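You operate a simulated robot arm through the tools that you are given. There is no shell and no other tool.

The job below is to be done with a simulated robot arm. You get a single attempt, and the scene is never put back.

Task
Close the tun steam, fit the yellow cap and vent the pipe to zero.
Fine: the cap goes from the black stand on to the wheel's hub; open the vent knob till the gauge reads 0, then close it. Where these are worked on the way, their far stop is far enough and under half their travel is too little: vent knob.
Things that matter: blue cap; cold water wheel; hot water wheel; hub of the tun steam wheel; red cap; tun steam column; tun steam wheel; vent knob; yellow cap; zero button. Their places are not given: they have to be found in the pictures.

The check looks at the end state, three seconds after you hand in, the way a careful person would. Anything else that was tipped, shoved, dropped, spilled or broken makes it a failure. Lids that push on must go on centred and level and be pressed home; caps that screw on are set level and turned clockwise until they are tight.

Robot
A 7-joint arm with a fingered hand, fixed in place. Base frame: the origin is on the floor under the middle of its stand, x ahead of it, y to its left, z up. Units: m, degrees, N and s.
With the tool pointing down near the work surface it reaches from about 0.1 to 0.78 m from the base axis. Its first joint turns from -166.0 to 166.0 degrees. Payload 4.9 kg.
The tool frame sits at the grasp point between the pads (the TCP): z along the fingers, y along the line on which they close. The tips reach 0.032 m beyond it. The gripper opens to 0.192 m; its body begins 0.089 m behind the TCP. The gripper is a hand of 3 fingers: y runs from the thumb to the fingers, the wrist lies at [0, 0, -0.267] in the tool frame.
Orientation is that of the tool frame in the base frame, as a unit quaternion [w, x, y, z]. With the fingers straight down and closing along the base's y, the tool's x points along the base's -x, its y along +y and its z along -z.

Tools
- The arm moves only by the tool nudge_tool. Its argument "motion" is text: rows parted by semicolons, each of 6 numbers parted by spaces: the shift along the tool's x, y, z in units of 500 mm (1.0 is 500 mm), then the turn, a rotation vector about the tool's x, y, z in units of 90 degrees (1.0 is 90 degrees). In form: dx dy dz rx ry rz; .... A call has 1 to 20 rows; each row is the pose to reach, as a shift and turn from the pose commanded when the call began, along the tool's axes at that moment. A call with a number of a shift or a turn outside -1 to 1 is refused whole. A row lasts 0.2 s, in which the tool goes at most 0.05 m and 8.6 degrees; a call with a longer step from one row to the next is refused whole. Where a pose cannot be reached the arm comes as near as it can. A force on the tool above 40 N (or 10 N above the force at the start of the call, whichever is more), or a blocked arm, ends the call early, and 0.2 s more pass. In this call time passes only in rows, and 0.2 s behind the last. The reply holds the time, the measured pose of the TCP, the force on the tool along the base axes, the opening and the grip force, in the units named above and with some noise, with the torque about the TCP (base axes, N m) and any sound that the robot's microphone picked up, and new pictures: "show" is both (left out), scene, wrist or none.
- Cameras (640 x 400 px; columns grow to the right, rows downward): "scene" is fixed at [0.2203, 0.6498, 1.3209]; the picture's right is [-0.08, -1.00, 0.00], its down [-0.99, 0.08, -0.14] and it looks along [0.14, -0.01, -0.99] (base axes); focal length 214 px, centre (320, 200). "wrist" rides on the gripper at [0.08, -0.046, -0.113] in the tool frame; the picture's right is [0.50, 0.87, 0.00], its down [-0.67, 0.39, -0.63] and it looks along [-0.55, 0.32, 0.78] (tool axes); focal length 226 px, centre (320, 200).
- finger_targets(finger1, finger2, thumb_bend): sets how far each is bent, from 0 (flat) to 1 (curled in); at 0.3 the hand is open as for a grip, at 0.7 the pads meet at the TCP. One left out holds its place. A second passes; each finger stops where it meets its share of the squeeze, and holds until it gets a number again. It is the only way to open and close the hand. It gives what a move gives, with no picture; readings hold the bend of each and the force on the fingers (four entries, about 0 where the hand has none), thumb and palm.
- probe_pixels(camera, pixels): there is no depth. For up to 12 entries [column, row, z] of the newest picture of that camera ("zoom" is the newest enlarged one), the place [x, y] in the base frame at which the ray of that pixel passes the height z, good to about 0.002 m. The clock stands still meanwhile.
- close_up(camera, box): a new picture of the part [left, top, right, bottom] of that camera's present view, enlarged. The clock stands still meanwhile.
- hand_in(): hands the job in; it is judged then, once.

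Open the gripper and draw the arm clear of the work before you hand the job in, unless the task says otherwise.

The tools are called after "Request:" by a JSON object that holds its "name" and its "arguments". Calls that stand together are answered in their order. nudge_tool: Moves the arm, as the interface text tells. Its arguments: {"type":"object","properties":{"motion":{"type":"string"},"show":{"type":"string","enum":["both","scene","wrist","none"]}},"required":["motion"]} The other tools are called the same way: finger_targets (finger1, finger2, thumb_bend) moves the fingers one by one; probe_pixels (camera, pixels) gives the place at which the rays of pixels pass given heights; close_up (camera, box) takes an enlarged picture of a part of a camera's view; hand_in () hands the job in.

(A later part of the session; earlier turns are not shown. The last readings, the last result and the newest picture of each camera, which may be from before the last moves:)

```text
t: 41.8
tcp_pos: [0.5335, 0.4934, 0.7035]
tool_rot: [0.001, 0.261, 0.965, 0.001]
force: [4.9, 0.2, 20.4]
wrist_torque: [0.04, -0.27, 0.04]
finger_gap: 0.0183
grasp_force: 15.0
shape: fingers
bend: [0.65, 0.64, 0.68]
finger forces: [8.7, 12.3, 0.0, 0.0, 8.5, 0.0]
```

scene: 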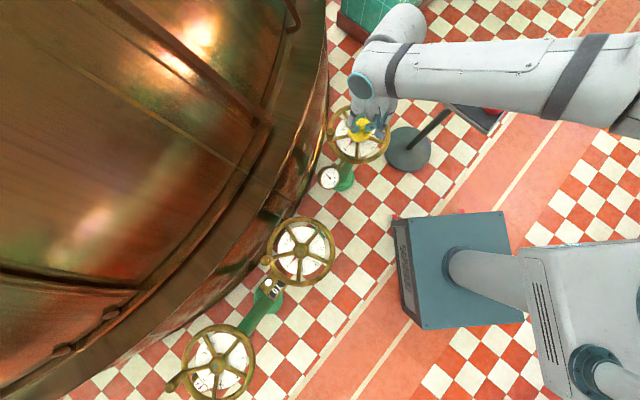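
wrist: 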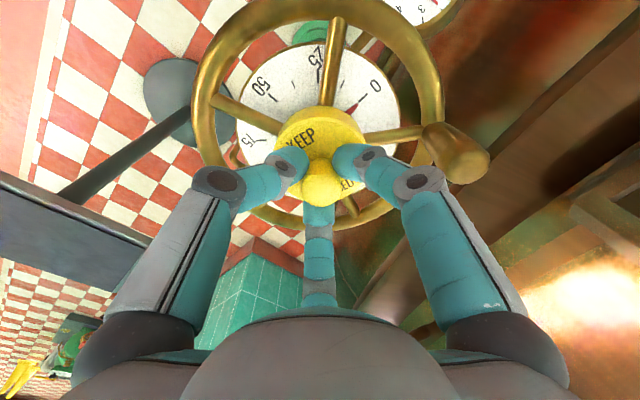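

The force plateaued at ~20 N while the fingers slid down the tapered handle, so friction limits the press. I open the fingers, rise, and will press on the handle's top with closed fingers.

Request:
{"name": "finger_targets", "arguments": {"finger1": 0.48, "finger2": 0.48, "thumb_bend": 0.48}}

Request:
{"name": "nudge_tool", "arguments": {"motion": "0 0 -0.02 0 0 0; 0 0 -0.06 0 0 0; 0 0 -0.1 0 0 0; 0 0 -0.14 0 0 0; 0 0 -0.18 0 0 0; 0 0 -0.2 0 0 0; 0 0 -0.2 0 0 0"}}

Request:
{"name": "close_up", "arguments": {"camera": "wrist", "box": [220, 40, 420, 200]}}

Request:
{"name": "close_up", "arguments": {"camera": "scene", "box": [335, 100, 385, 150]}}

```text
t: 42.8
tcp_pos: [0.5332, 0.4926, 0.7039]
tool_rot: [0.0, 0.261, 0.965, 0.0]
force: [0.7, 0.0, -0.3]
wrist_torque: [0.02, 0.02, 0.04]
finger_gap: 0.0924
grasp_force: 0.0
shape: fingers
bend: [0.48, 0.48, 0.48]
finger forces: [0.0, 0.0, 0.1, 0.1, 0.1, 0.1]
```

```text
t: 44.4
tcp_pos: [0.5335, 0.4937, 0.8054]
tool_rot: [0.0, 0.261, 0.965, 0.0]
force: [0.7, 0.8, -0.4]
wrist_torque: [0.04, 0.02, 0.0]
finger_gap: 0.0923
grasp_force: 0.0
shape: fingers
bend: [0.48, 0.48, 0.48]
finger forces: [0.0, 0.1, 0.0, 0.0, 0.0, 0.0]
```

scene: 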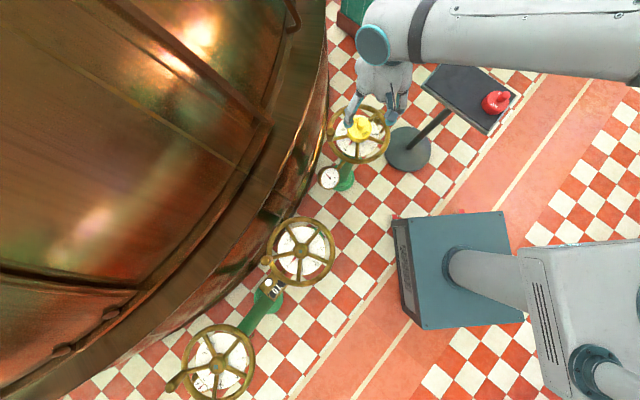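
wrist: 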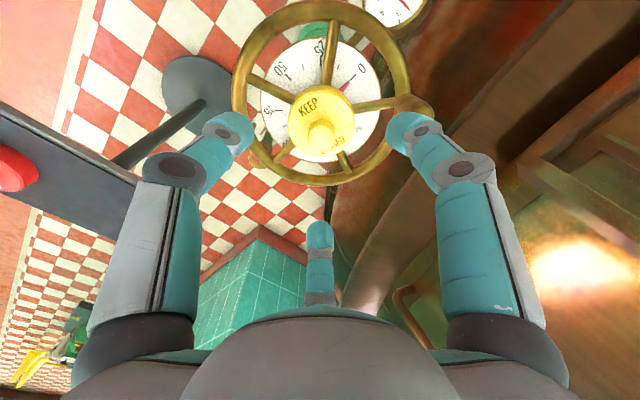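

```text
2.50 times, centred on (320, 120) of wrist
```

zoom: 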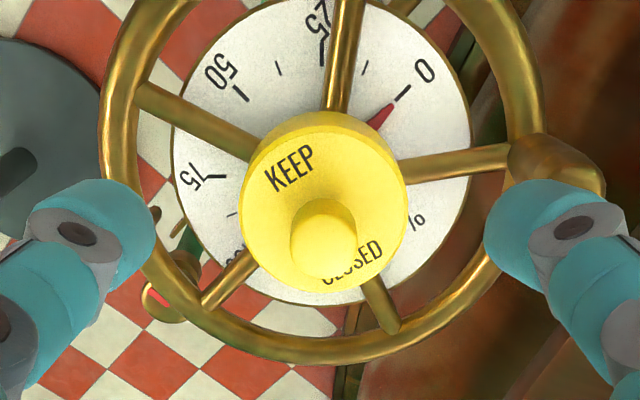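

```text
8.00 times, centred on (360, 125) of scene
```

zoom: 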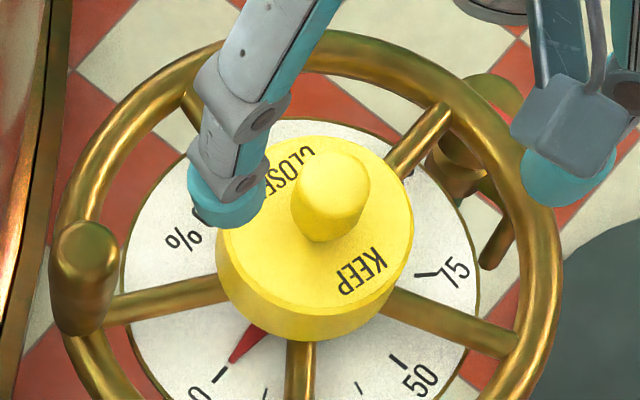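

The cap sits centred and level on the hub, pointer still at 0. I close the fingers to a point and move down onto the handle top to press it firmly home.

Request:
{"name": "finger_targets", "arguments": {"finger1": 0.72, "finger2": 0.72, "thumb_bend": 0.72}}

Request:
{"name": "nudge_tool", "arguments": {"motion": "0.002 0.0034 0.03 0 0 0; 0.002 0.0034 0.06 0 0 0; 0.002 0.0034 0.09 0 0 0; 0.002 0.0034 0.1 0 0 0; 0.002 0.0034 0.106 0 0 0; 0.002 0.0034 0.112 0 0 0; 0.002 0.0034 0.118 0 0 0; 0.002 0.0034 0.124 0 0 0"}}

Request:
{"name": "close_up", "arguments": {"camera": "wrist", "box": [220, 60, 420, 220]}}

```text
t: 45.4
tcp_pos: [0.5343, 0.4938, 0.8037]
tool_rot: [0.0, 0.261, 0.965, 0.0]
force: [-0.1, -0.5, 0.3]
wrist_torque: [0.02, 0.01, 0.02]
finger_gap: 0.0015
grasp_force: 0.0
shape: fingers
bend: [0.71, 0.71, 0.71]
finger forces: [0.0, 0.1, 0.0, 0.1, 0.0, 0.0]
```

```text
t: 47.2
tcp_pos: [0.5345, 0.4957, 0.7401]
tool_rot: [-0.001, 0.26, 0.965, 0.001]
force: [0.3, 0.2, -0.2]
wrist_torque: [0.02, 0.0, -0.02]
finger_gap: 0.0013
grasp_force: 0.0
shape: fingers
bend: [0.71, 0.71, 0.71]
finger forces: [0.0, 0.0, 0.0, 0.0, 0.0, 0.0]
```

scene: 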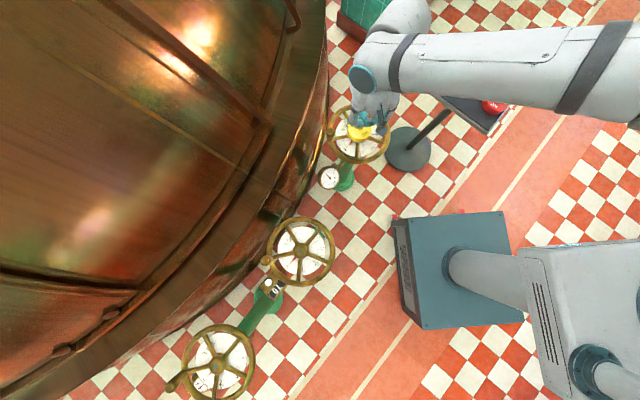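
wrist: 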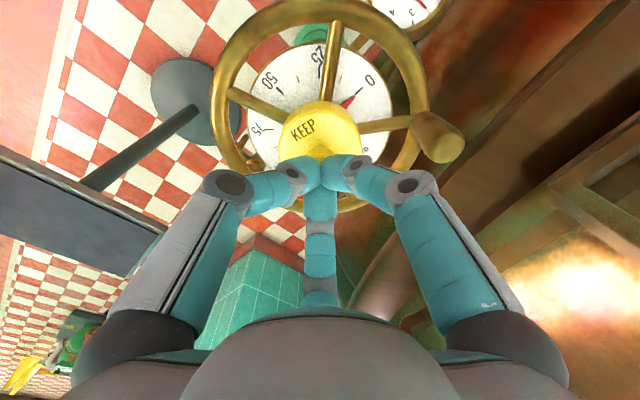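

```text
2.50 times, centred on (320, 140) of wrist
```

zoom: 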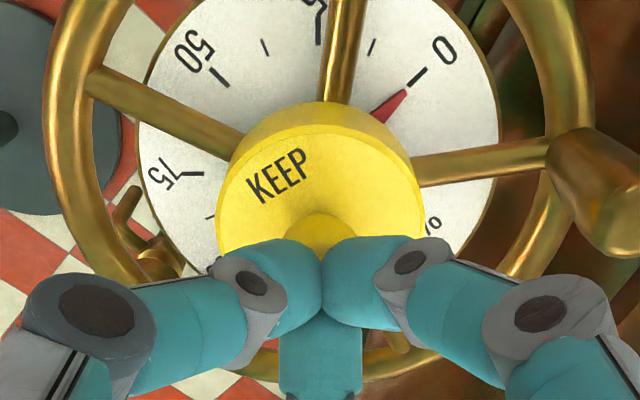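

The closed tips are just above the handle top with no contact at z 0.740. I step down 1.5 mm at a time and press.

Request:
{"name": "nudge_tool", "arguments": {"motion": "0 0 0.003 0 0 0; 0 0 0.006 0 0 0; 0 0 0.009 0 0 0; 0 0 0.012 0 0 0; 0 0 0.015 0 0 0; 0 0 0.018 0 0 0; 0 0 0.021 0 0 0", "show": "none"}}

```text
t: 48.8
tcp_pos: [0.5344, 0.4955, 0.7319]
tool_rot: [0.0, 0.26, 0.966, 0.0]
force: [0.5, 0.0, 1.2]
wrist_torque: [-0.04, 0.02, 0.05]
finger_gap: 0.0012
grasp_force: 0.2
shape: fingers
bend: [0.71, 0.71, 0.71]
finger forces: [0.1, 0.0, 0.0, 0.0, 0.1, 0.0]
```

Contact is starting (1.2 N at z 0.732, handle top ≈ 0.70). I press on in 1 mm steps to about 30 N.

Request:
{"name": "nudge_tool", "arguments": {"motion": "0 0 0.002 0 0 0; 0 0 0.004 0 0 0; 0 0 0.006 0 0 0", "show": "none"}}

```text
t: 49.6
tcp_pos: [0.5356, 0.4971, 0.73]
tool_rot: [0.002, 0.26, 0.966, 0.002]
force: [-2.3, -2.3, 21.1]
wrist_torque: [-0.17, 0.08, -0.02]
finger_gap: 0.0007
grasp_force: 10.1
shape: fingers
bend: [0.71, 0.71, 0.71]
finger forces: [0.1, 0.1, 0.1, 0.0, 19.8, 0.0]
```

21 N with only ~2 mm of give: it is a hard seat. One more millimetre or two for a firm press near 35 N, then I back off.

Request:
{"name": "nudge_tool", "arguments": {"motion": "0 0 0.002 0 0 0; 0 0 0.0035 0 0 0; 0 0 0.0035 0 0 0", "show": "none"}}

```text
t: 50.2
tcp_pos: [0.5359, 0.4983, 0.7306]
tool_rot: [0.002, 0.261, 0.965, 0.004]
force: [0.9, -1.0, 5.5]
wrist_torque: [-0.07, 0.03, 0.0]
finger_gap: 0.0014
grasp_force: 4.7
shape: fingers
bend: [0.71, 0.71, 0.71]
finger forces: [0.1, 0.0, 0.0, 0.0, 8.8, 0.1]
stopped in row 2: the force on the tool passed its limit at 42 N (the readings are from after the stop); the commanded pose is now the measured one
```

The press peaked at 42 N, so the cap is as far down as it goes. I retract upward 8 cm and inspect.

Request:
{"name": "nudge_tool", "arguments": {"motion": "0 0 -0.02 0 0 0; 0 0 -0.06 0 0 0; 0 0 -0.1 0 0 0; 0 0 -0.14 0 0 0; 0 0 -0.18 0 0 0; 0 0 -0.18 0 0 0"}}

Request:
{"name": "close_up", "arguments": {"camera": "wrist", "box": [220, 20, 420, 180]}}

Request:
{"name": "close_up", "arguments": {"camera": "scene", "box": [335, 100, 385, 150]}}

```text
t: 51.6
tcp_pos: [0.5367, 0.4969, 0.8187]
tool_rot: [0.002, 0.26, 0.965, 0.0]
force: [-0.1, -0.2, -0.6]
wrist_torque: [-0.03, 0.04, 0.02]
finger_gap: 0.0016
grasp_force: 0.1
shape: fingers
bend: [0.71, 0.71, 0.71]
finger forces: [0.0, 0.1, 0.0, 0.1, 0.0, 0.0]
```

scene: 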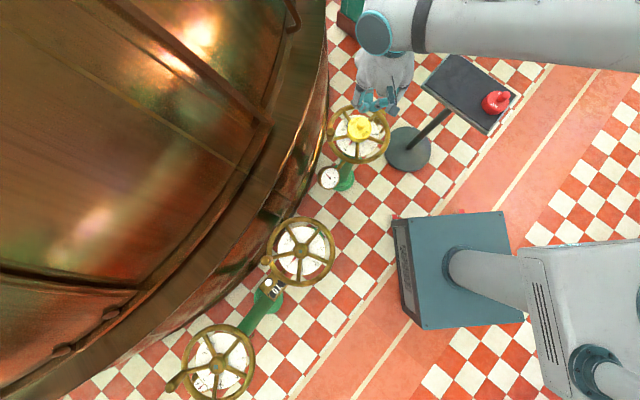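
wrist: 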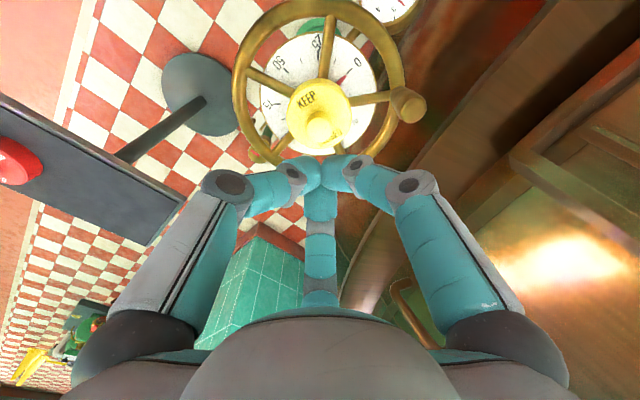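

```text
2.50 times, centred on (320, 100) of wrist
```

zoom: 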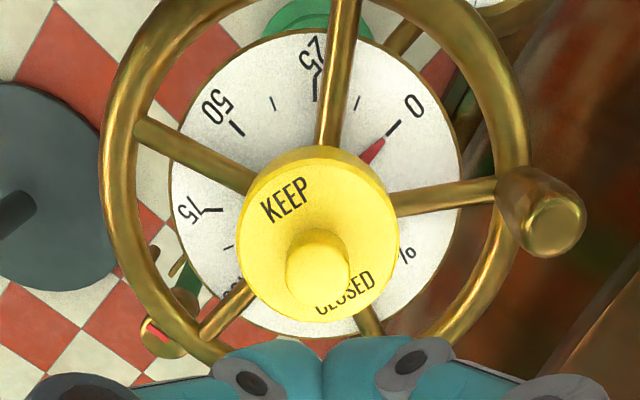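

```text
8.00 times, centred on (360, 125) of scene
```

zoom: 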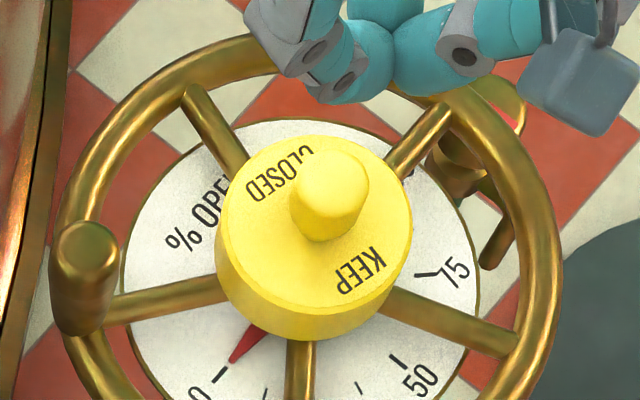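

The cap sits level with "KEEP CLOSED" readable and pointer on 0. I zoom tightly on its lower edge against the spokes to judge whether any gap remains.

Request:
{"name": "close_up", "arguments": {"camera": "scene", "box": [348, 125, 372, 149]}}

Request:
{"name": "close_up", "arguments": {"camera": "wrist", "box": [280, 65, 360, 135]}}

Request:
{"name": "close_up", "arguments": {"camera": "wrist", "box": [350, 0, 430, 40]}}

```text
16.00 times, centred on (360, 137) of scene
```

zoom: 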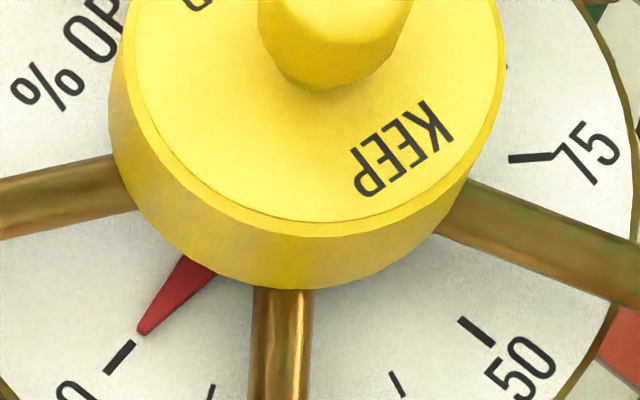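

```text
5.71 times, centred on (320, 100) of wrist
```

zoom: 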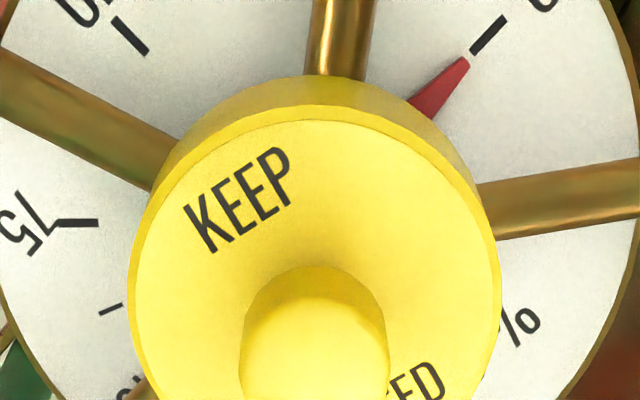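

```text
8.00 times, centred on (390, 20) of wrist
```

zoom: 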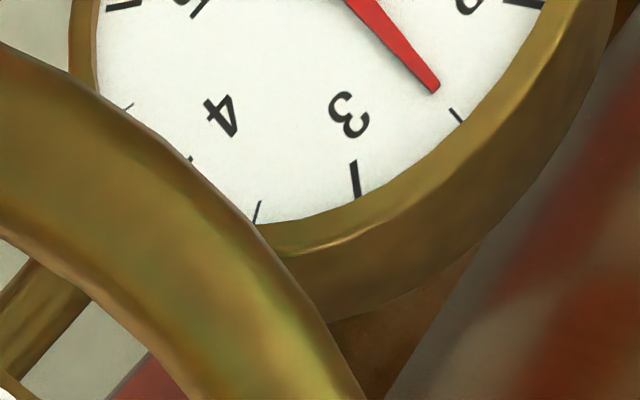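

No gap shows between cap edge and spokes. To rule out a thread, I regrip the handle and will try a gentle clockwise twist; first I open the fingers and descend around the handle.

Request:
{"name": "finger_targets", "arguments": {"finger1": 0.48, "finger2": 0.48, "thumb_bend": 0.48}}

Request:
{"name": "nudge_tool", "arguments": {"motion": "0 0 0.04 0 0 0; 0 0 0.08 0 0 0; 0 0 0.12 0 0 0; 0 0 0.16 0 0 0; 0 0 0.19 0 0 0; 0 0 0.215 0 0 0; 0 0 0.219 0 0 0; 0 0 0.219 0 0 0"}}

Request:
{"name": "finger_targets", "arguments": {"finger1": 0.7, "finger2": 0.7, "thumb_bend": 0.7}}

```text
t: 52.6
tcp_pos: [0.5369, 0.4971, 0.8186]
tool_rot: [0.001, 0.261, 0.965, 0.001]
force: [-0.3, 0.3, -0.8]
wrist_torque: [0.01, -0.02, 0.01]
finger_gap: 0.0923
grasp_force: 0.1
shape: fingers
bend: [0.48, 0.48, 0.48]
finger forces: [0.0, 0.0, 0.2, 0.0, 0.0, 0.0]
```

```text
t: 54.4
tcp_pos: [0.5353, 0.4989, 0.71]
tool_rot: [0.001, 0.26, 0.965, 0.001]
force: [0.1, 1.2, -0.9]
wrist_torque: [-0.03, -0.01, 0.0]
finger_gap: 0.0925
grasp_force: 0.0
shape: fingers
bend: [0.48, 0.48, 0.48]
finger forces: [0.1, 0.0, 0.0, 0.0, 0.0, 0.1]
```

scene: 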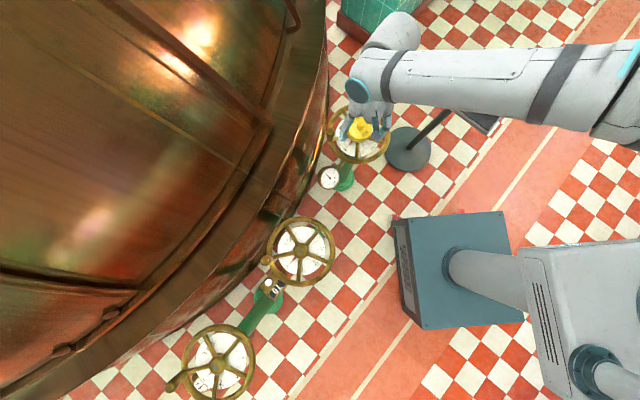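
wrist: 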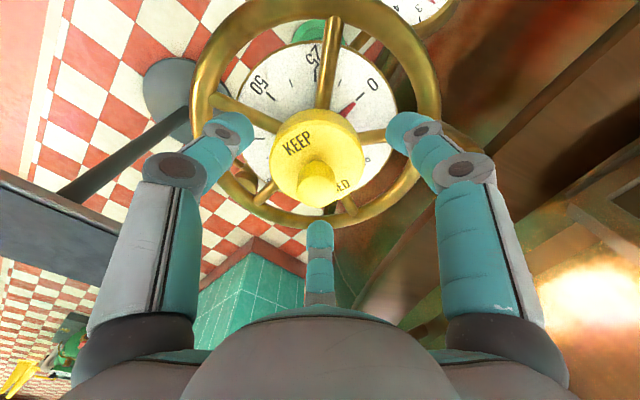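

```text
t: 55.4
tcp_pos: [0.5368, 0.5001, 0.71]
tool_rot: [0.001, 0.261, 0.965, 0.001]
force: [0.2, 1.1, 0.3]
wrist_torque: [0.01, 0.01, -0.04]
finger_gap: 0.0202
grasp_force: 10.7
shape: fingers
bend: [0.66, 0.64, 0.66]
finger forces: [5.4, 7.4, 0.1, 0.0, 8.4, 0.1]
```

The handle is gripped (gap 0.020, small forces). I twist 20° clockwise and watch torque and height.

Request:
{"name": "nudge_tool", "arguments": {"motion": "0 0 0 0 0 0.045; 0 0 0 0 0 0.09; 0 0 0 0 0 0.135; 0 0 0 0 0 0.18; 0 0 0 0 0 0.222"}}

Request:
{"name": "close_up", "arguments": {"camera": "wrist", "box": [220, 80, 420, 240]}}

Request:
{"name": "close_up", "arguments": {"camera": "scene", "box": [335, 100, 385, 150]}}

```text
t: 56.6
tcp_pos: [0.5372, 0.4979, 0.709]
tool_rot: [0.001, 0.424, 0.906, 0.002]
force: [-1.2, 0.8, 1.4]
wrist_torque: [0.01, -0.01, -0.01]
finger_gap: 0.02
grasp_force: 11.5
shape: fingers
bend: [0.66, 0.64, 0.66]
finger forces: [6.3, 7.5, 0.0, 0.0, 8.4, 0.0]
```

scene: 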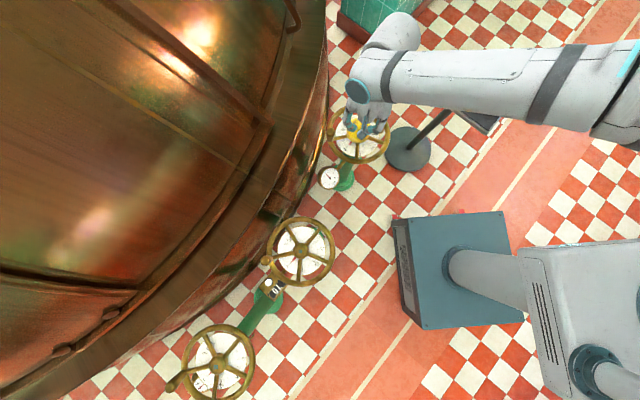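
wrist: 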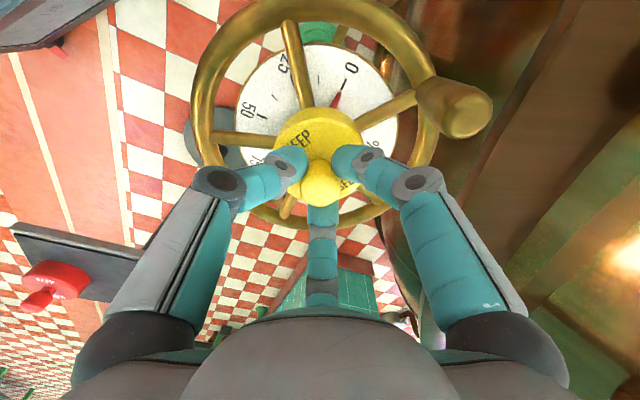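

```text
2.50 times, centred on (320, 160) of wrist
```

zoom: 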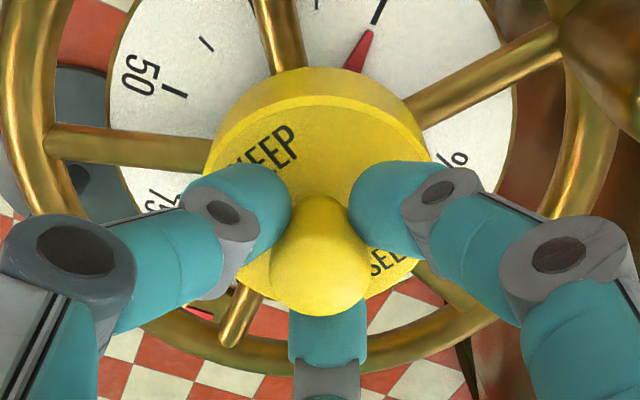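

```text
8.00 times, centred on (360, 125) of scene
```

zoom: 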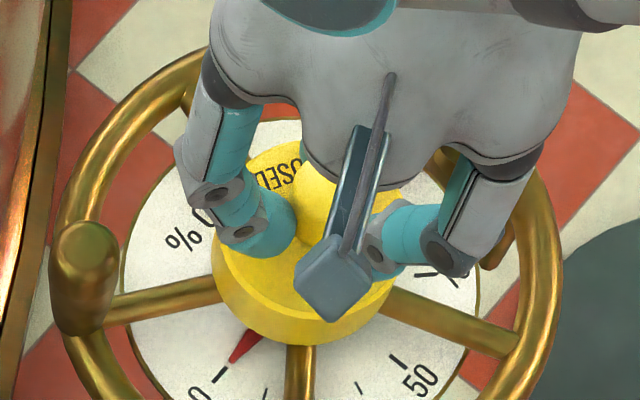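

The cap turned freely with almost no torque and no height change, so it is a plain push-on fit. I check it is really captured on the hub by nudging it 4 mm sideways and watching the force.

Request:
{"name": "nudge_tool", "arguments": {"motion": "0.002 0 0 0 0 0; 0.004 0 0 0 0 0; 0.006 0 0 0 0 0; 0.008 0 0 0 0 0", "show": "none"}}

```text
t: 57.6
tcp_pos: [0.5328, 0.5002, 0.7098]
tool_rot: [0.0, 0.424, 0.905, 0.001]
force: [0.4, 0.8, -0.1]
wrist_torque: [-0.02, 0.01, -0.01]
finger_gap: 0.02
grasp_force: 10.9
shape: fingers
bend: [0.66, 0.64, 0.66]
finger forces: [5.8, 7.7, 0.1, 0.0, 8.1, 0.0]
```

The cap slid 4 mm with no resistance, so it is probably only resting on top of the hub, not over it. I lift 3 mm, shift back toward the axis (≈ (0.535,0.494)) and look closely at the fit.

Request:
{"name": "nudge_tool", "arguments": {"motion": "0 0 -0.003 0 0 0; -0.006 -0.0023 -0.006 0 0 0; -0.0124 -0.0046 -0.006 0 0 0; -0.0124 -0.0046 -0.006 0 0 0"}}

Request:
{"name": "close_up", "arguments": {"camera": "scene", "box": [345, 115, 375, 145]}}

Request:
{"name": "close_up", "arguments": {"camera": "wrist", "box": [220, 80, 420, 240]}}

```text
t: 58.6
tcp_pos: [0.5355, 0.4934, 0.7146]
tool_rot: [0.001, 0.424, 0.906, 0.002]
force: [0.3, -0.9, -1.6]
wrist_torque: [-0.01, -0.03, 0.08]
finger_gap: 0.0201
grasp_force: 11.1
shape: fingers
bend: [0.66, 0.64, 0.66]
finger forces: [5.7, 7.7, 0.1, 0.0, 8.3, 0.0]
```

scene: 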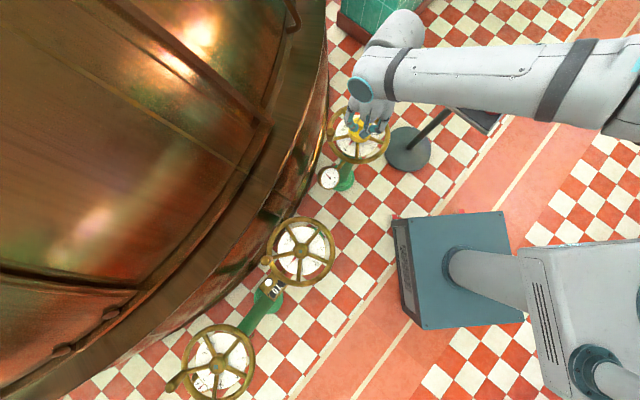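
wrist: 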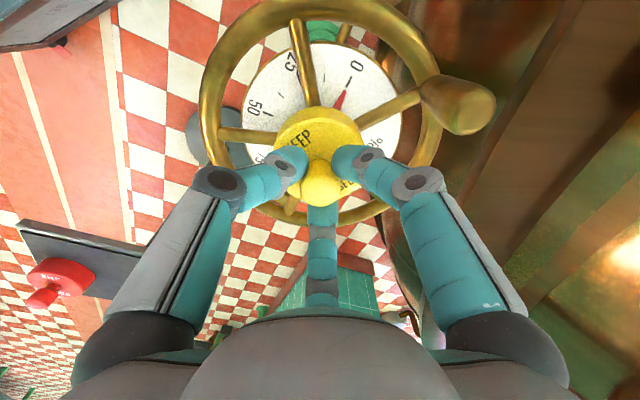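

```text
13.33 times, centred on (360, 130) of scene
```

zoom: 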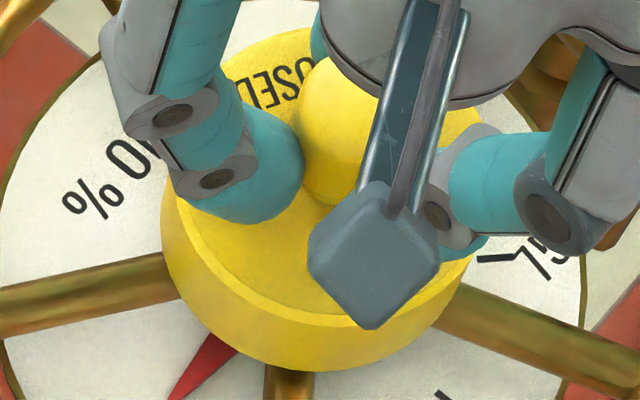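

```text
2.50 times, centred on (320, 160) of wrist
```

zoom: 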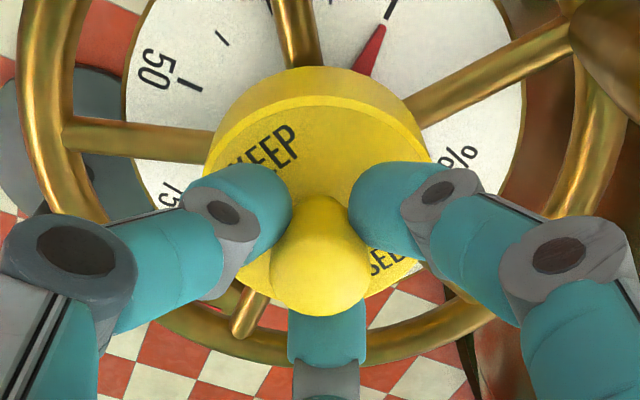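

The rim extremes again match a wheel centred on the tool axis within ~2 mm and the cap is centred in the grip. I lower again in 1 mm steps and note the height and side forces at contact.

Request:
{"name": "nudge_tool", "arguments": {"motion": "0 0 0.004 0 0 0; 0 0 0.007 0 0 0; 0 0 0.01 0 0 0; 0 0 0.012 0 0 0; 0 0 0.014 0 0 0", "show": "none"}}

```text
t: 59.8
tcp_pos: [0.5365, 0.496, 0.7075]
tool_rot: [0.001, 0.425, 0.905, 0.003]
force: [-1.4, -4.7, 15.2]
wrist_torque: [-0.13, -0.06, -0.03]
finger_gap: 0.0194
grasp_force: 14.3
shape: fingers
bend: [0.66, 0.64, 0.66]
finger forces: [6.5, 10.1, 0.0, 0.0, 12.1, 0.0]
```

Contact again at z 0.7075 with side forces near the friction limit (μ≈0.3), so I can't tell seated from resting. I release the cap, rise, and will take a low side view of it with the wrist camera.

Request:
{"name": "finger_targets", "arguments": {"finger1": 0.45, "finger2": 0.45, "thumb_bend": 0.45}}

Request:
{"name": "nudge_tool", "arguments": {"motion": "0 0 -0.03 0 0 0; 0 0 -0.08 0 0 0; 0 0 -0.14 0 0 0; 0 0 -0.2 0 0 0; 0.008 -0.045 -0.2 0 0 -0.08; 0.016 -0.09 -0.2 0 0 -0.16; 0.024 -0.135 -0.2 0 0 -0.24; 0.031 -0.18 -0.2 0 0 -0.32; 0.039 -0.225 -0.2 0 0 -0.4; 0.047 -0.27 -0.2 0 0 -0.48; 0.055 -0.315 -0.2 0 0 -0.53; 0.0606 -0.357 -0.2 0 0 -0.558; 0.0606 -0.357 -0.2 0 0 -0.558"}}

```text
t: 60.8
tcp_pos: [0.5346, 0.4964, 0.7061]
tool_rot: [0.001, 0.424, 0.906, 0.002]
force: [1.1, -0.1, -0.6]
wrist_torque: [-0.02, -0.02, -0.03]
finger_gap: 0.1049
grasp_force: 0.0
shape: fingers
bend: [0.45, 0.45, 0.45]
finger forces: [0.0, 0.1, 0.0, 0.1, 0.0, 0.0]
```

```text
t: 63.6
tcp_pos: [0.3789, 0.4031, 0.8043]
tool_rot: [0.001, -0.001, 1.0, 0.002]
force: [-0.4, 0.4, -0.1]
wrist_torque: [-0.03, 0.02, -0.01]
finger_gap: 0.1054
grasp_force: 0.0
shape: fingers
bend: [0.45, 0.45, 0.45]
finger forces: [0.1, 0.0, 0.0, 0.1, 0.1, 0.0]
```

scene: 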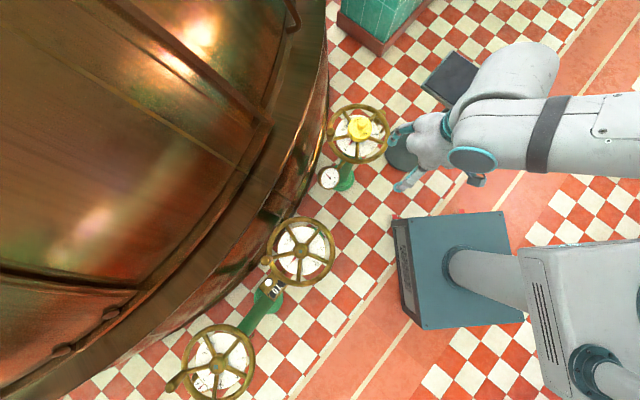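
wrist: 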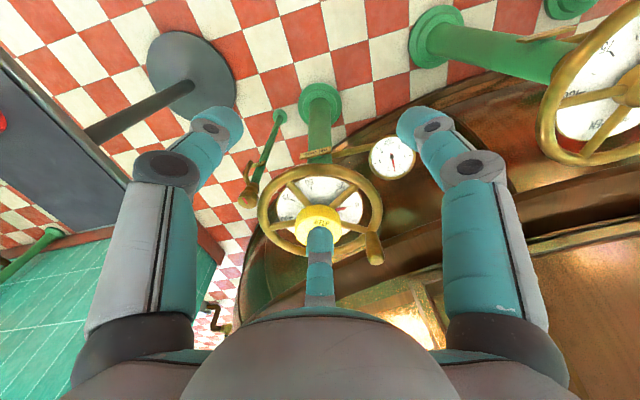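

The far finger hides the cap at wrist (320,240). I flatten the fingers, then tilt the tool 31° forward and lower to get a low-angle side view.

Request:
{"name": "finger_targets", "arguments": {"finger1": 0.0, "finger2": 0.0, "thumb_bend": 0.2}}

Request:
{"name": "nudge_tool", "arguments": {"motion": "-0.003 0.002 0.03 -0.029 -0.05 0; -0.006 0.004 0.06 -0.058 -0.1 0; -0.009 0.006 0.09 -0.087 -0.15 0; -0.012 0.008 0.12 -0.116 -0.2 0; -0.014 0.009 0.15 -0.145 -0.25 0; -0.016 0.01 0.182 -0.173 -0.298 0; -0.016 0.01 0.182 -0.173 -0.298 0"}}

Request:
{"name": "close_up", "arguments": {"camera": "wrist", "box": [250, 140, 390, 250]}}

```text
t: 64.6
tcp_pos: [0.379, 0.4026, 0.8043]
tool_rot: [0.002, 0.0, 1.0, 0.002]
force: [-0.4, 0.6, -1.5]
wrist_torque: [-0.02, 0.0, 0.03]
finger_gap: 0.2118
grasp_force: 0.0
shape: fingers
bend: [0.01, 0.01, 0.2]
finger forces: [0.0, 0.1, 0.0, 0.0, 0.0, 0.0]
```

```text
t: 66.2
tcp_pos: [0.3874, 0.4084, 0.7146]
tool_rot: [0.233, 0.0, 0.963, 0.136]
force: [-0.2, 1.5, 0.5]
wrist_torque: [-0.04, 0.02, -0.02]
finger_gap: 0.2127
grasp_force: 0.0
shape: fingers
bend: [0.0, 0.0, 0.2]
finger forces: [0.1, 0.0, 0.0, 0.0, 0.0, 0.0]
out of reach, approached as far as the arm can: row 6
```

scene: 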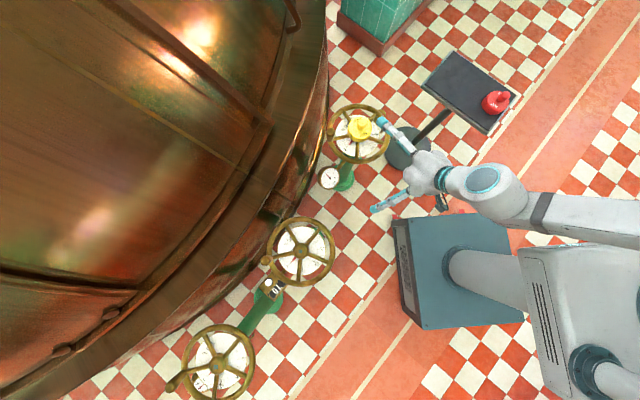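
wrist: 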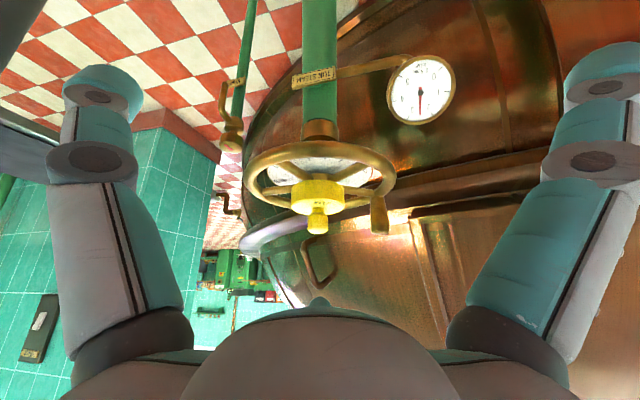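

```text
3.64 times, centred on (320, 195) of wrist
```

zoom: 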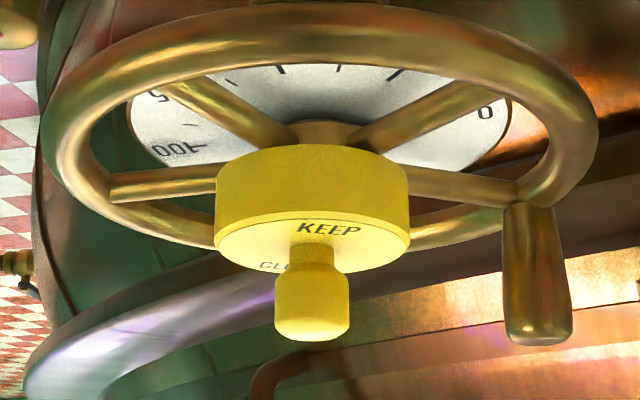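

The side view (image is upside-down) shows the cap standing on the hub with spokes around its lower edge. I zoom in much closer to see exactly how edge, hub and spokes meet.

Request:
{"name": "close_up", "arguments": {"camera": "wrist", "box": [285, 165, 355, 240]}}

Request:
{"name": "close_up", "arguments": {"camera": "wrist", "box": [300, 165, 340, 195]}}

```text
5.33 times, centred on (320, 202) of wrist
```

zoom: 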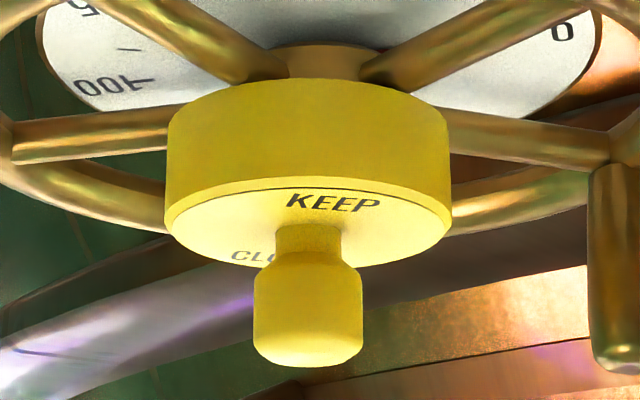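

```text
13.33 times, centred on (320, 180) of wrist
```

zoom: 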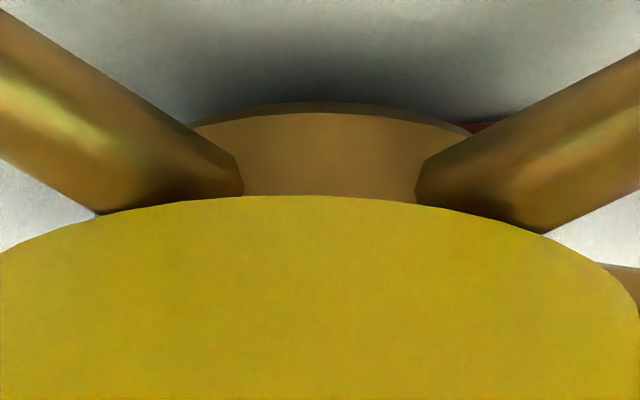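

In this side view the cap's lower edge (≈ z 0.638) rests right on the spoke tops with the hub inside it, so it is on — but its axis (col 317.7) is ~3–5 mm left of the hub (col 320.9). I check the other direction in the scene view before re-centring.

Request:
{"name": "close_up", "arguments": {"camera": "scene", "box": [330, 103, 390, 163]}}

Request:
{"name": "close_up", "arguments": {"camera": "scene", "box": [345, 118, 375, 148]}}

```text
6.67 times, centred on (360, 133) of scene
```

zoom: 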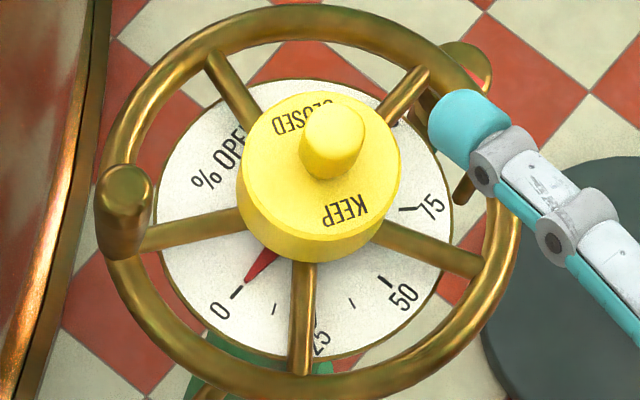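

```text
13.33 times, centred on (360, 133) of scene
```

zoom: 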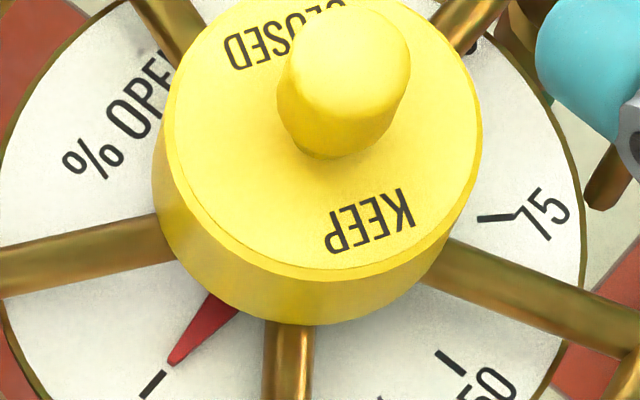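

The scene view agrees: the cap sits on the spokes around the hub but is about 4–5 mm toward +x and 3 mm toward −y of the spoke convergence. I untilt, rise, and go back to regrip the handle for re-centring.

Request:
{"name": "nudge_tool", "arguments": {"motion": "-0.016 0.0095 -0.031 0.029 0.05 0; -0.033 0.019 -0.063 0.058 0.1 0; -0.049 0.0285 -0.094 0.088 0.15 0; -0.065 0.038 -0.126 0.117 0.2 0; -0.082 0.0475 -0.157 0.146 0.25 0; -0.098 0.057 -0.1886 0.1755 0.3005 0; -0.098 0.057 -0.1886 0.1755 0.3005 0", "show": "none"}}

Request:
{"name": "finger_targets", "arguments": {"finger1": 0.45, "finger2": 0.45, "thumb_bend": 0.45}}

```text
t: 67.8
tcp_pos: [0.3868, 0.408, 0.8254]
tool_rot: [-0.001, 0.0, 1.0, -0.001]
force: [0.2, 0.6, 0.5]
wrist_torque: [0.0, -0.01, -0.04]
finger_gap: 0.2128
grasp_force: 0.1
shape: fingers
bend: [0.0, 0.0, 0.2]
finger forces: [0.1, 0.1, 0.0, 0.0, 0.0, 0.0]
```

```text
t: 68.8
tcp_pos: [0.3857, 0.4083, 0.8255]
tool_rot: [0.001, 0.0, 1.0, -0.001]
force: [0.6, 0.1, 0.7]
wrist_torque: [0.0, -0.02, 0.0]
finger_gap: 0.1062
grasp_force: 0.1
shape: fingers
bend: [0.45, 0.45, 0.45]
finger forces: [0.1, 0.0, 0.0, 0.0, 0.0, 0.1]
```

The tool is vertical again. I move above the cap with the same heading as before (50°) and look.

Request:
{"name": "nudge_tool", "arguments": {"motion": "-0.037 0.022 0.006 0 0 0.07; -0.074 0.044 0.012 0 0 0.14; -0.112 0.066 0.019 0 0 0.21; -0.149 0.088 0.025 0 0 0.28; -0.186 0.11 0.032 0 0 0.35; -0.224 0.132 0.038 0 0 0.42; -0.261 0.154 0.045 0 0 0.49; -0.298 0.176 0.051 0 0 0.558; -0.298 0.176 0.051 0 0 0.558"}}

Request:
{"name": "close_up", "arguments": {"camera": "wrist", "box": [200, 20, 440, 200]}}

```text
t: 70.8
tcp_pos: [0.536, 0.4971, 0.8]
tool_rot: [-0.001, 0.425, 0.905, -0.001]
force: [0.7, 1.2, -0.1]
wrist_torque: [-0.03, -0.01, 0.04]
finger_gap: 0.1061
grasp_force: 0.1
shape: fingers
bend: [0.45, 0.45, 0.45]
finger forces: [0.0, 0.0, 0.0, 0.0, 0.0, 0.1]
```

scene: 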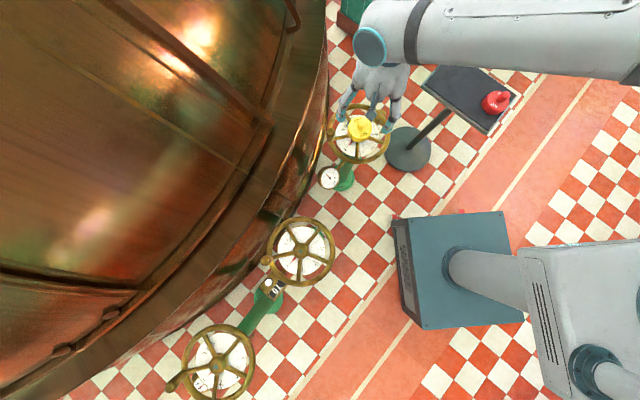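
wrist: 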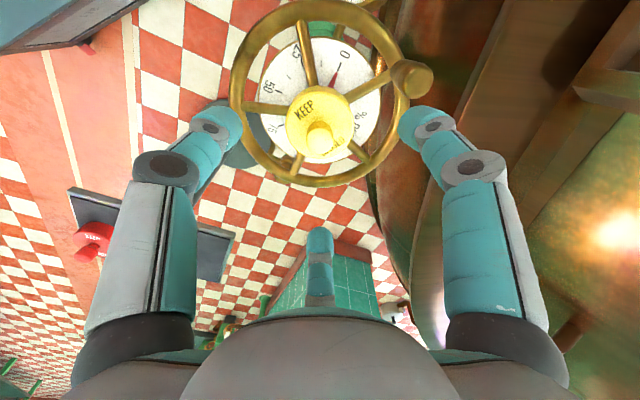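

```text
2.22 times, centred on (320, 110) of wrist
```

zoom: 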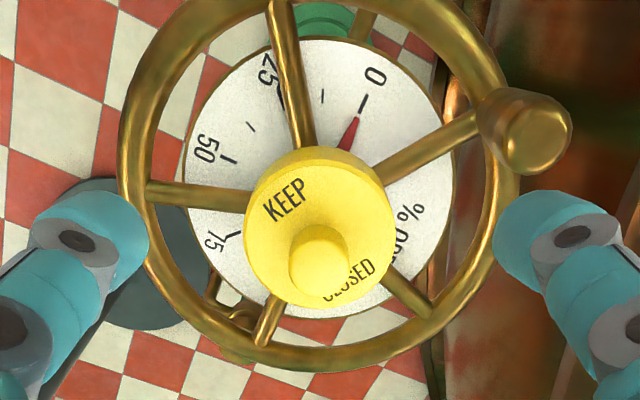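

From this view I need a finer measurement of cap versus hub, so I zoom closer on the cap and spokes from the wrist camera.

Request:
{"name": "close_up", "arguments": {"camera": "wrist", "box": [270, 70, 370, 170]}}

Request:
{"name": "close_up", "arguments": {"camera": "wrist", "box": [225, 0, 415, 110]}}

```text
4.00 times, centred on (320, 120) of wrist
```

zoom: 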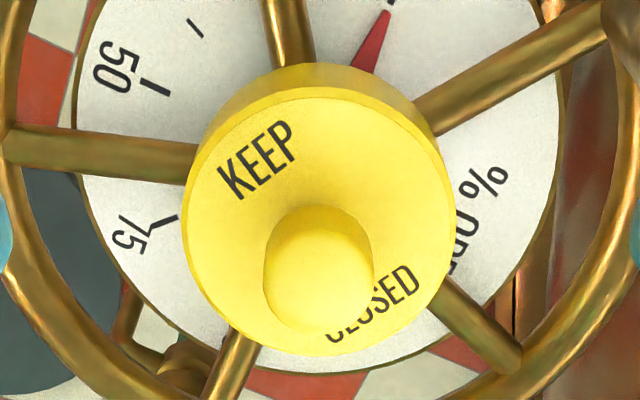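

```text
3.37 times, centred on (320, 55) of wrist
```

zoom: 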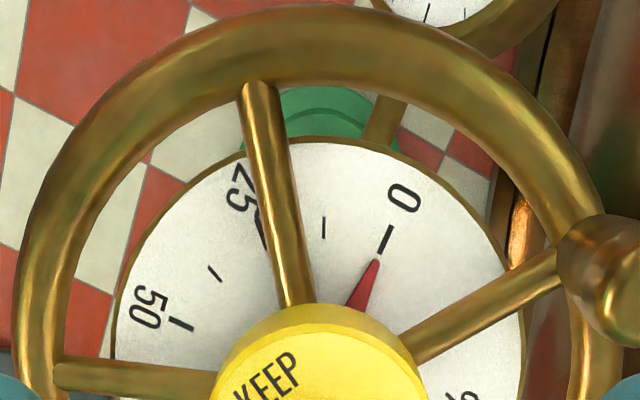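

Finer measurement: hub ≈ (0.536,0.495), cap axis ≈ (0.541,0.494), i.e. the grip held the handle ~5 mm off the TCP toward the far finger. I descend around the handle and regrip it with that same offset.

Request:
{"name": "nudge_tool", "arguments": {"motion": "0 -0.001 0.03 0 0 0; 0 -0.0016 0.07 0 0 0; 0 -0.0016 0.11 0 0 0; 0 -0.0016 0.15 0 0 0; 0 -0.0016 0.175 0 0 0; 0 -0.0016 0.182 0 0 0; 0 -0.0016 0.182 0 0 0"}}

Request:
{"name": "finger_targets", "arguments": {"finger1": 0.7, "finger2": 0.7, "thumb_bend": 0.7}}

Request:
{"name": "close_up", "arguments": {"camera": "wrist", "box": [220, 80, 420, 240]}}

```text
t: 72.4
tcp_pos: [0.535, 0.4955, 0.7057]
tool_rot: [-0.001, 0.424, 0.906, -0.001]
force: [0.4, -0.5, 0.1]
wrist_torque: [-0.01, 0.04, -0.03]
finger_gap: 0.1058
grasp_force: 0.1
shape: fingers
bend: [0.45, 0.45, 0.45]
finger forces: [0.1, 0.1, 0.1, 0.0, 0.0, 0.0]
```

scene: 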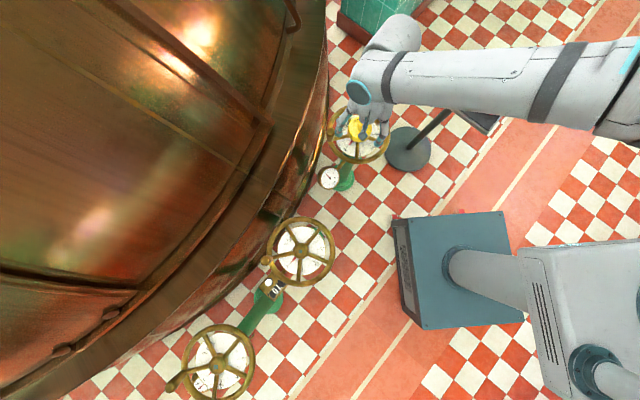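
wrist: 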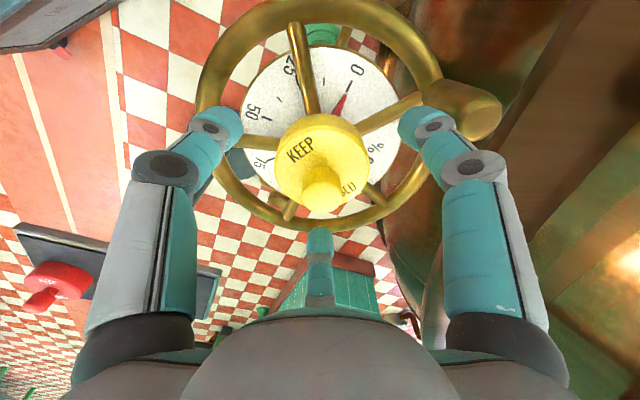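

```text
t: 73.4
tcp_pos: [0.5348, 0.4942, 0.7064]
tool_rot: [0.0, 0.424, 0.906, 0.0]
force: [-0.4, 0.1, -0.3]
wrist_torque: [0.0, -0.02, 0.0]
finger_gap: 0.0206
grasp_force: 10.3
shape: fingers
bend: [0.65, 0.64, 0.67]
finger forces: [6.3, 7.2, 0.0, 0.1, 7.0, 0.1]
```

```text
2.50 times, centred on (320, 160) of wrist
```

zoom: 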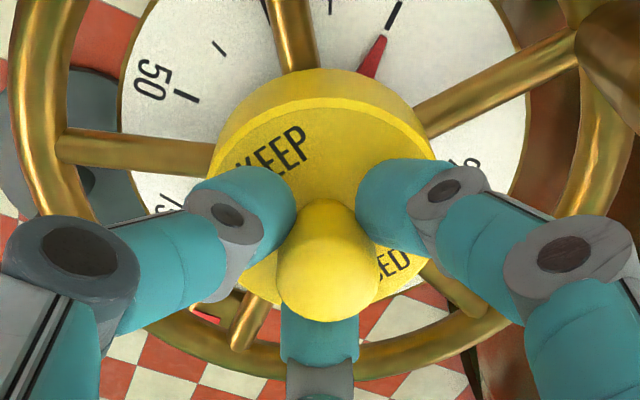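

On regripping, the cap was pulled into line: cap and hub now agree within ~1 mm in this view (cap near edge and spoke convergence both on the tool axis). I verify with the scene zoom before a gentle release.

Request:
{"name": "close_up", "arguments": {"camera": "scene", "box": [330, 103, 390, 163]}}

Request:
{"name": "close_up", "arguments": {"camera": "scene", "box": [345, 118, 375, 148]}}

```text
6.67 times, centred on (360, 133) of scene
```

zoom: 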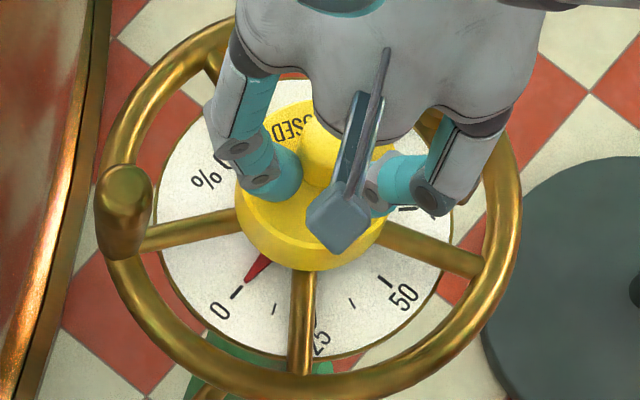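

```text
13.33 times, centred on (360, 133) of scene
```

zoom: 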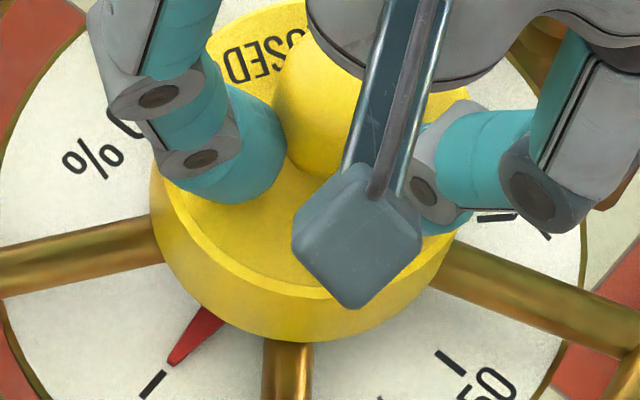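

The cap moved back ~4.6 mm toward −x in the scene (bottom edge now at zoom row 343) and looks centred within 1–2 mm. I shift 1 mm toward +y, then open the digits in small equal steps.

Request:
{"name": "nudge_tool", "arguments": {"motion": "0.0008 0.0006 0 0 0 0; 0.0015 0.0013 0 0 0 0; 0.0015 0.0013 0.001 0 0 0", "show": "none"}}

Request:
{"name": "finger_targets", "arguments": {"finger1": 0.64, "finger2": 0.63, "thumb_bend": 0.65}}

Request:
{"name": "finger_targets", "arguments": {"finger1": 0.61, "finger2": 0.6, "thumb_bend": 0.62}}

Request:
{"name": "finger_targets", "arguments": {"finger1": 0.45, "finger2": 0.45, "thumb_bend": 0.45}}

Request:
{"name": "close_up", "arguments": {"camera": "wrist", "box": [220, 80, 420, 240]}}

Request:
{"name": "close_up", "arguments": {"camera": "scene", "box": [345, 118, 375, 148]}}

```text
t: 74.2
tcp_pos: [0.5353, 0.4965, 0.7064]
tool_rot: [-0.001, 0.424, 0.906, -0.001]
force: [-0.3, 0.2, 1.0]
wrist_torque: [0.04, 0.01, -0.02]
finger_gap: 0.0208
grasp_force: 10.4
shape: fingers
bend: [0.65, 0.64, 0.67]
finger forces: [6.5, 7.1, 0.0, 0.0, 7.0, 0.0]
```

```text
t: 75.2
tcp_pos: [0.5342, 0.4965, 0.7066]
tool_rot: [0.0, 0.424, 0.906, -0.001]
force: [-0.9, 0.6, -0.1]
wrist_torque: [-0.02, 0.02, -0.01]
finger_gap: 0.0241
grasp_force: 0.6
shape: fingers
bend: [0.64, 0.63, 0.65]
finger forces: [0.3, 0.0, 0.1, 0.0, 0.2, 0.1]
```

```text
t: 76.2
tcp_pos: [0.5352, 0.496, 0.7068]
tool_rot: [0.0, 0.424, 0.905, -0.001]
force: [-0.2, -0.4, -1.1]
wrist_torque: [0.01, 0.0, 0.01]
finger_gap: 0.0352
grasp_force: 0.0
shape: fingers
bend: [0.61, 0.6, 0.62]
finger forces: [0.0, 0.0, 0.0, 0.0, 0.0, 0.1]
```

```text
t: 77.2
tcp_pos: [0.5342, 0.4959, 0.7068]
tool_rot: [-0.001, 0.424, 0.906, -0.001]
force: [0.0, 0.3, 0.1]
wrist_torque: [0.0, 0.03, 0.03]
finger_gap: 0.105
grasp_force: 0.1
shape: fingers
bend: [0.45, 0.45, 0.45]
finger forces: [0.1, 0.0, 0.0, 0.0, 0.0, 0.0]
```

```text
2.50 times, centred on (320, 160) of wrist
```

zoom: 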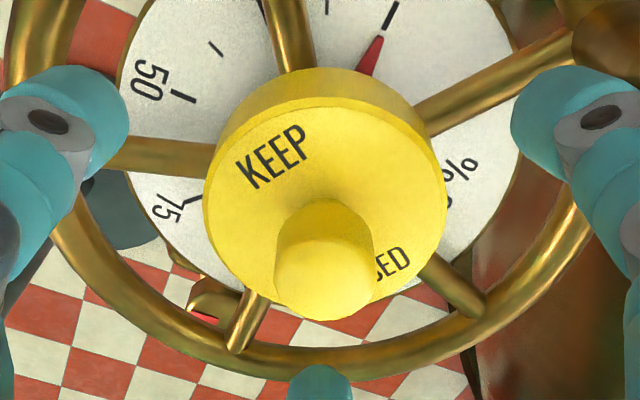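

```text
13.33 times, centred on (360, 133) of scene
```

zoom: 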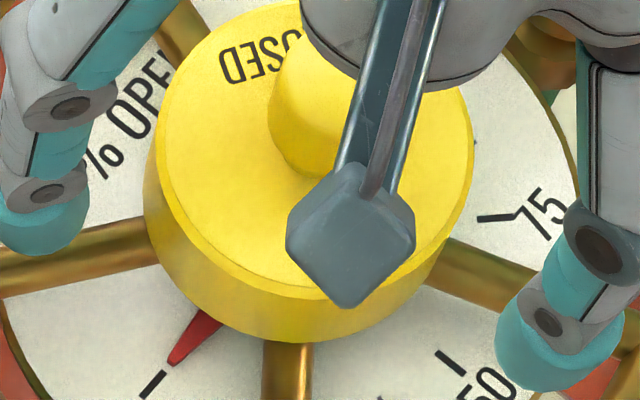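

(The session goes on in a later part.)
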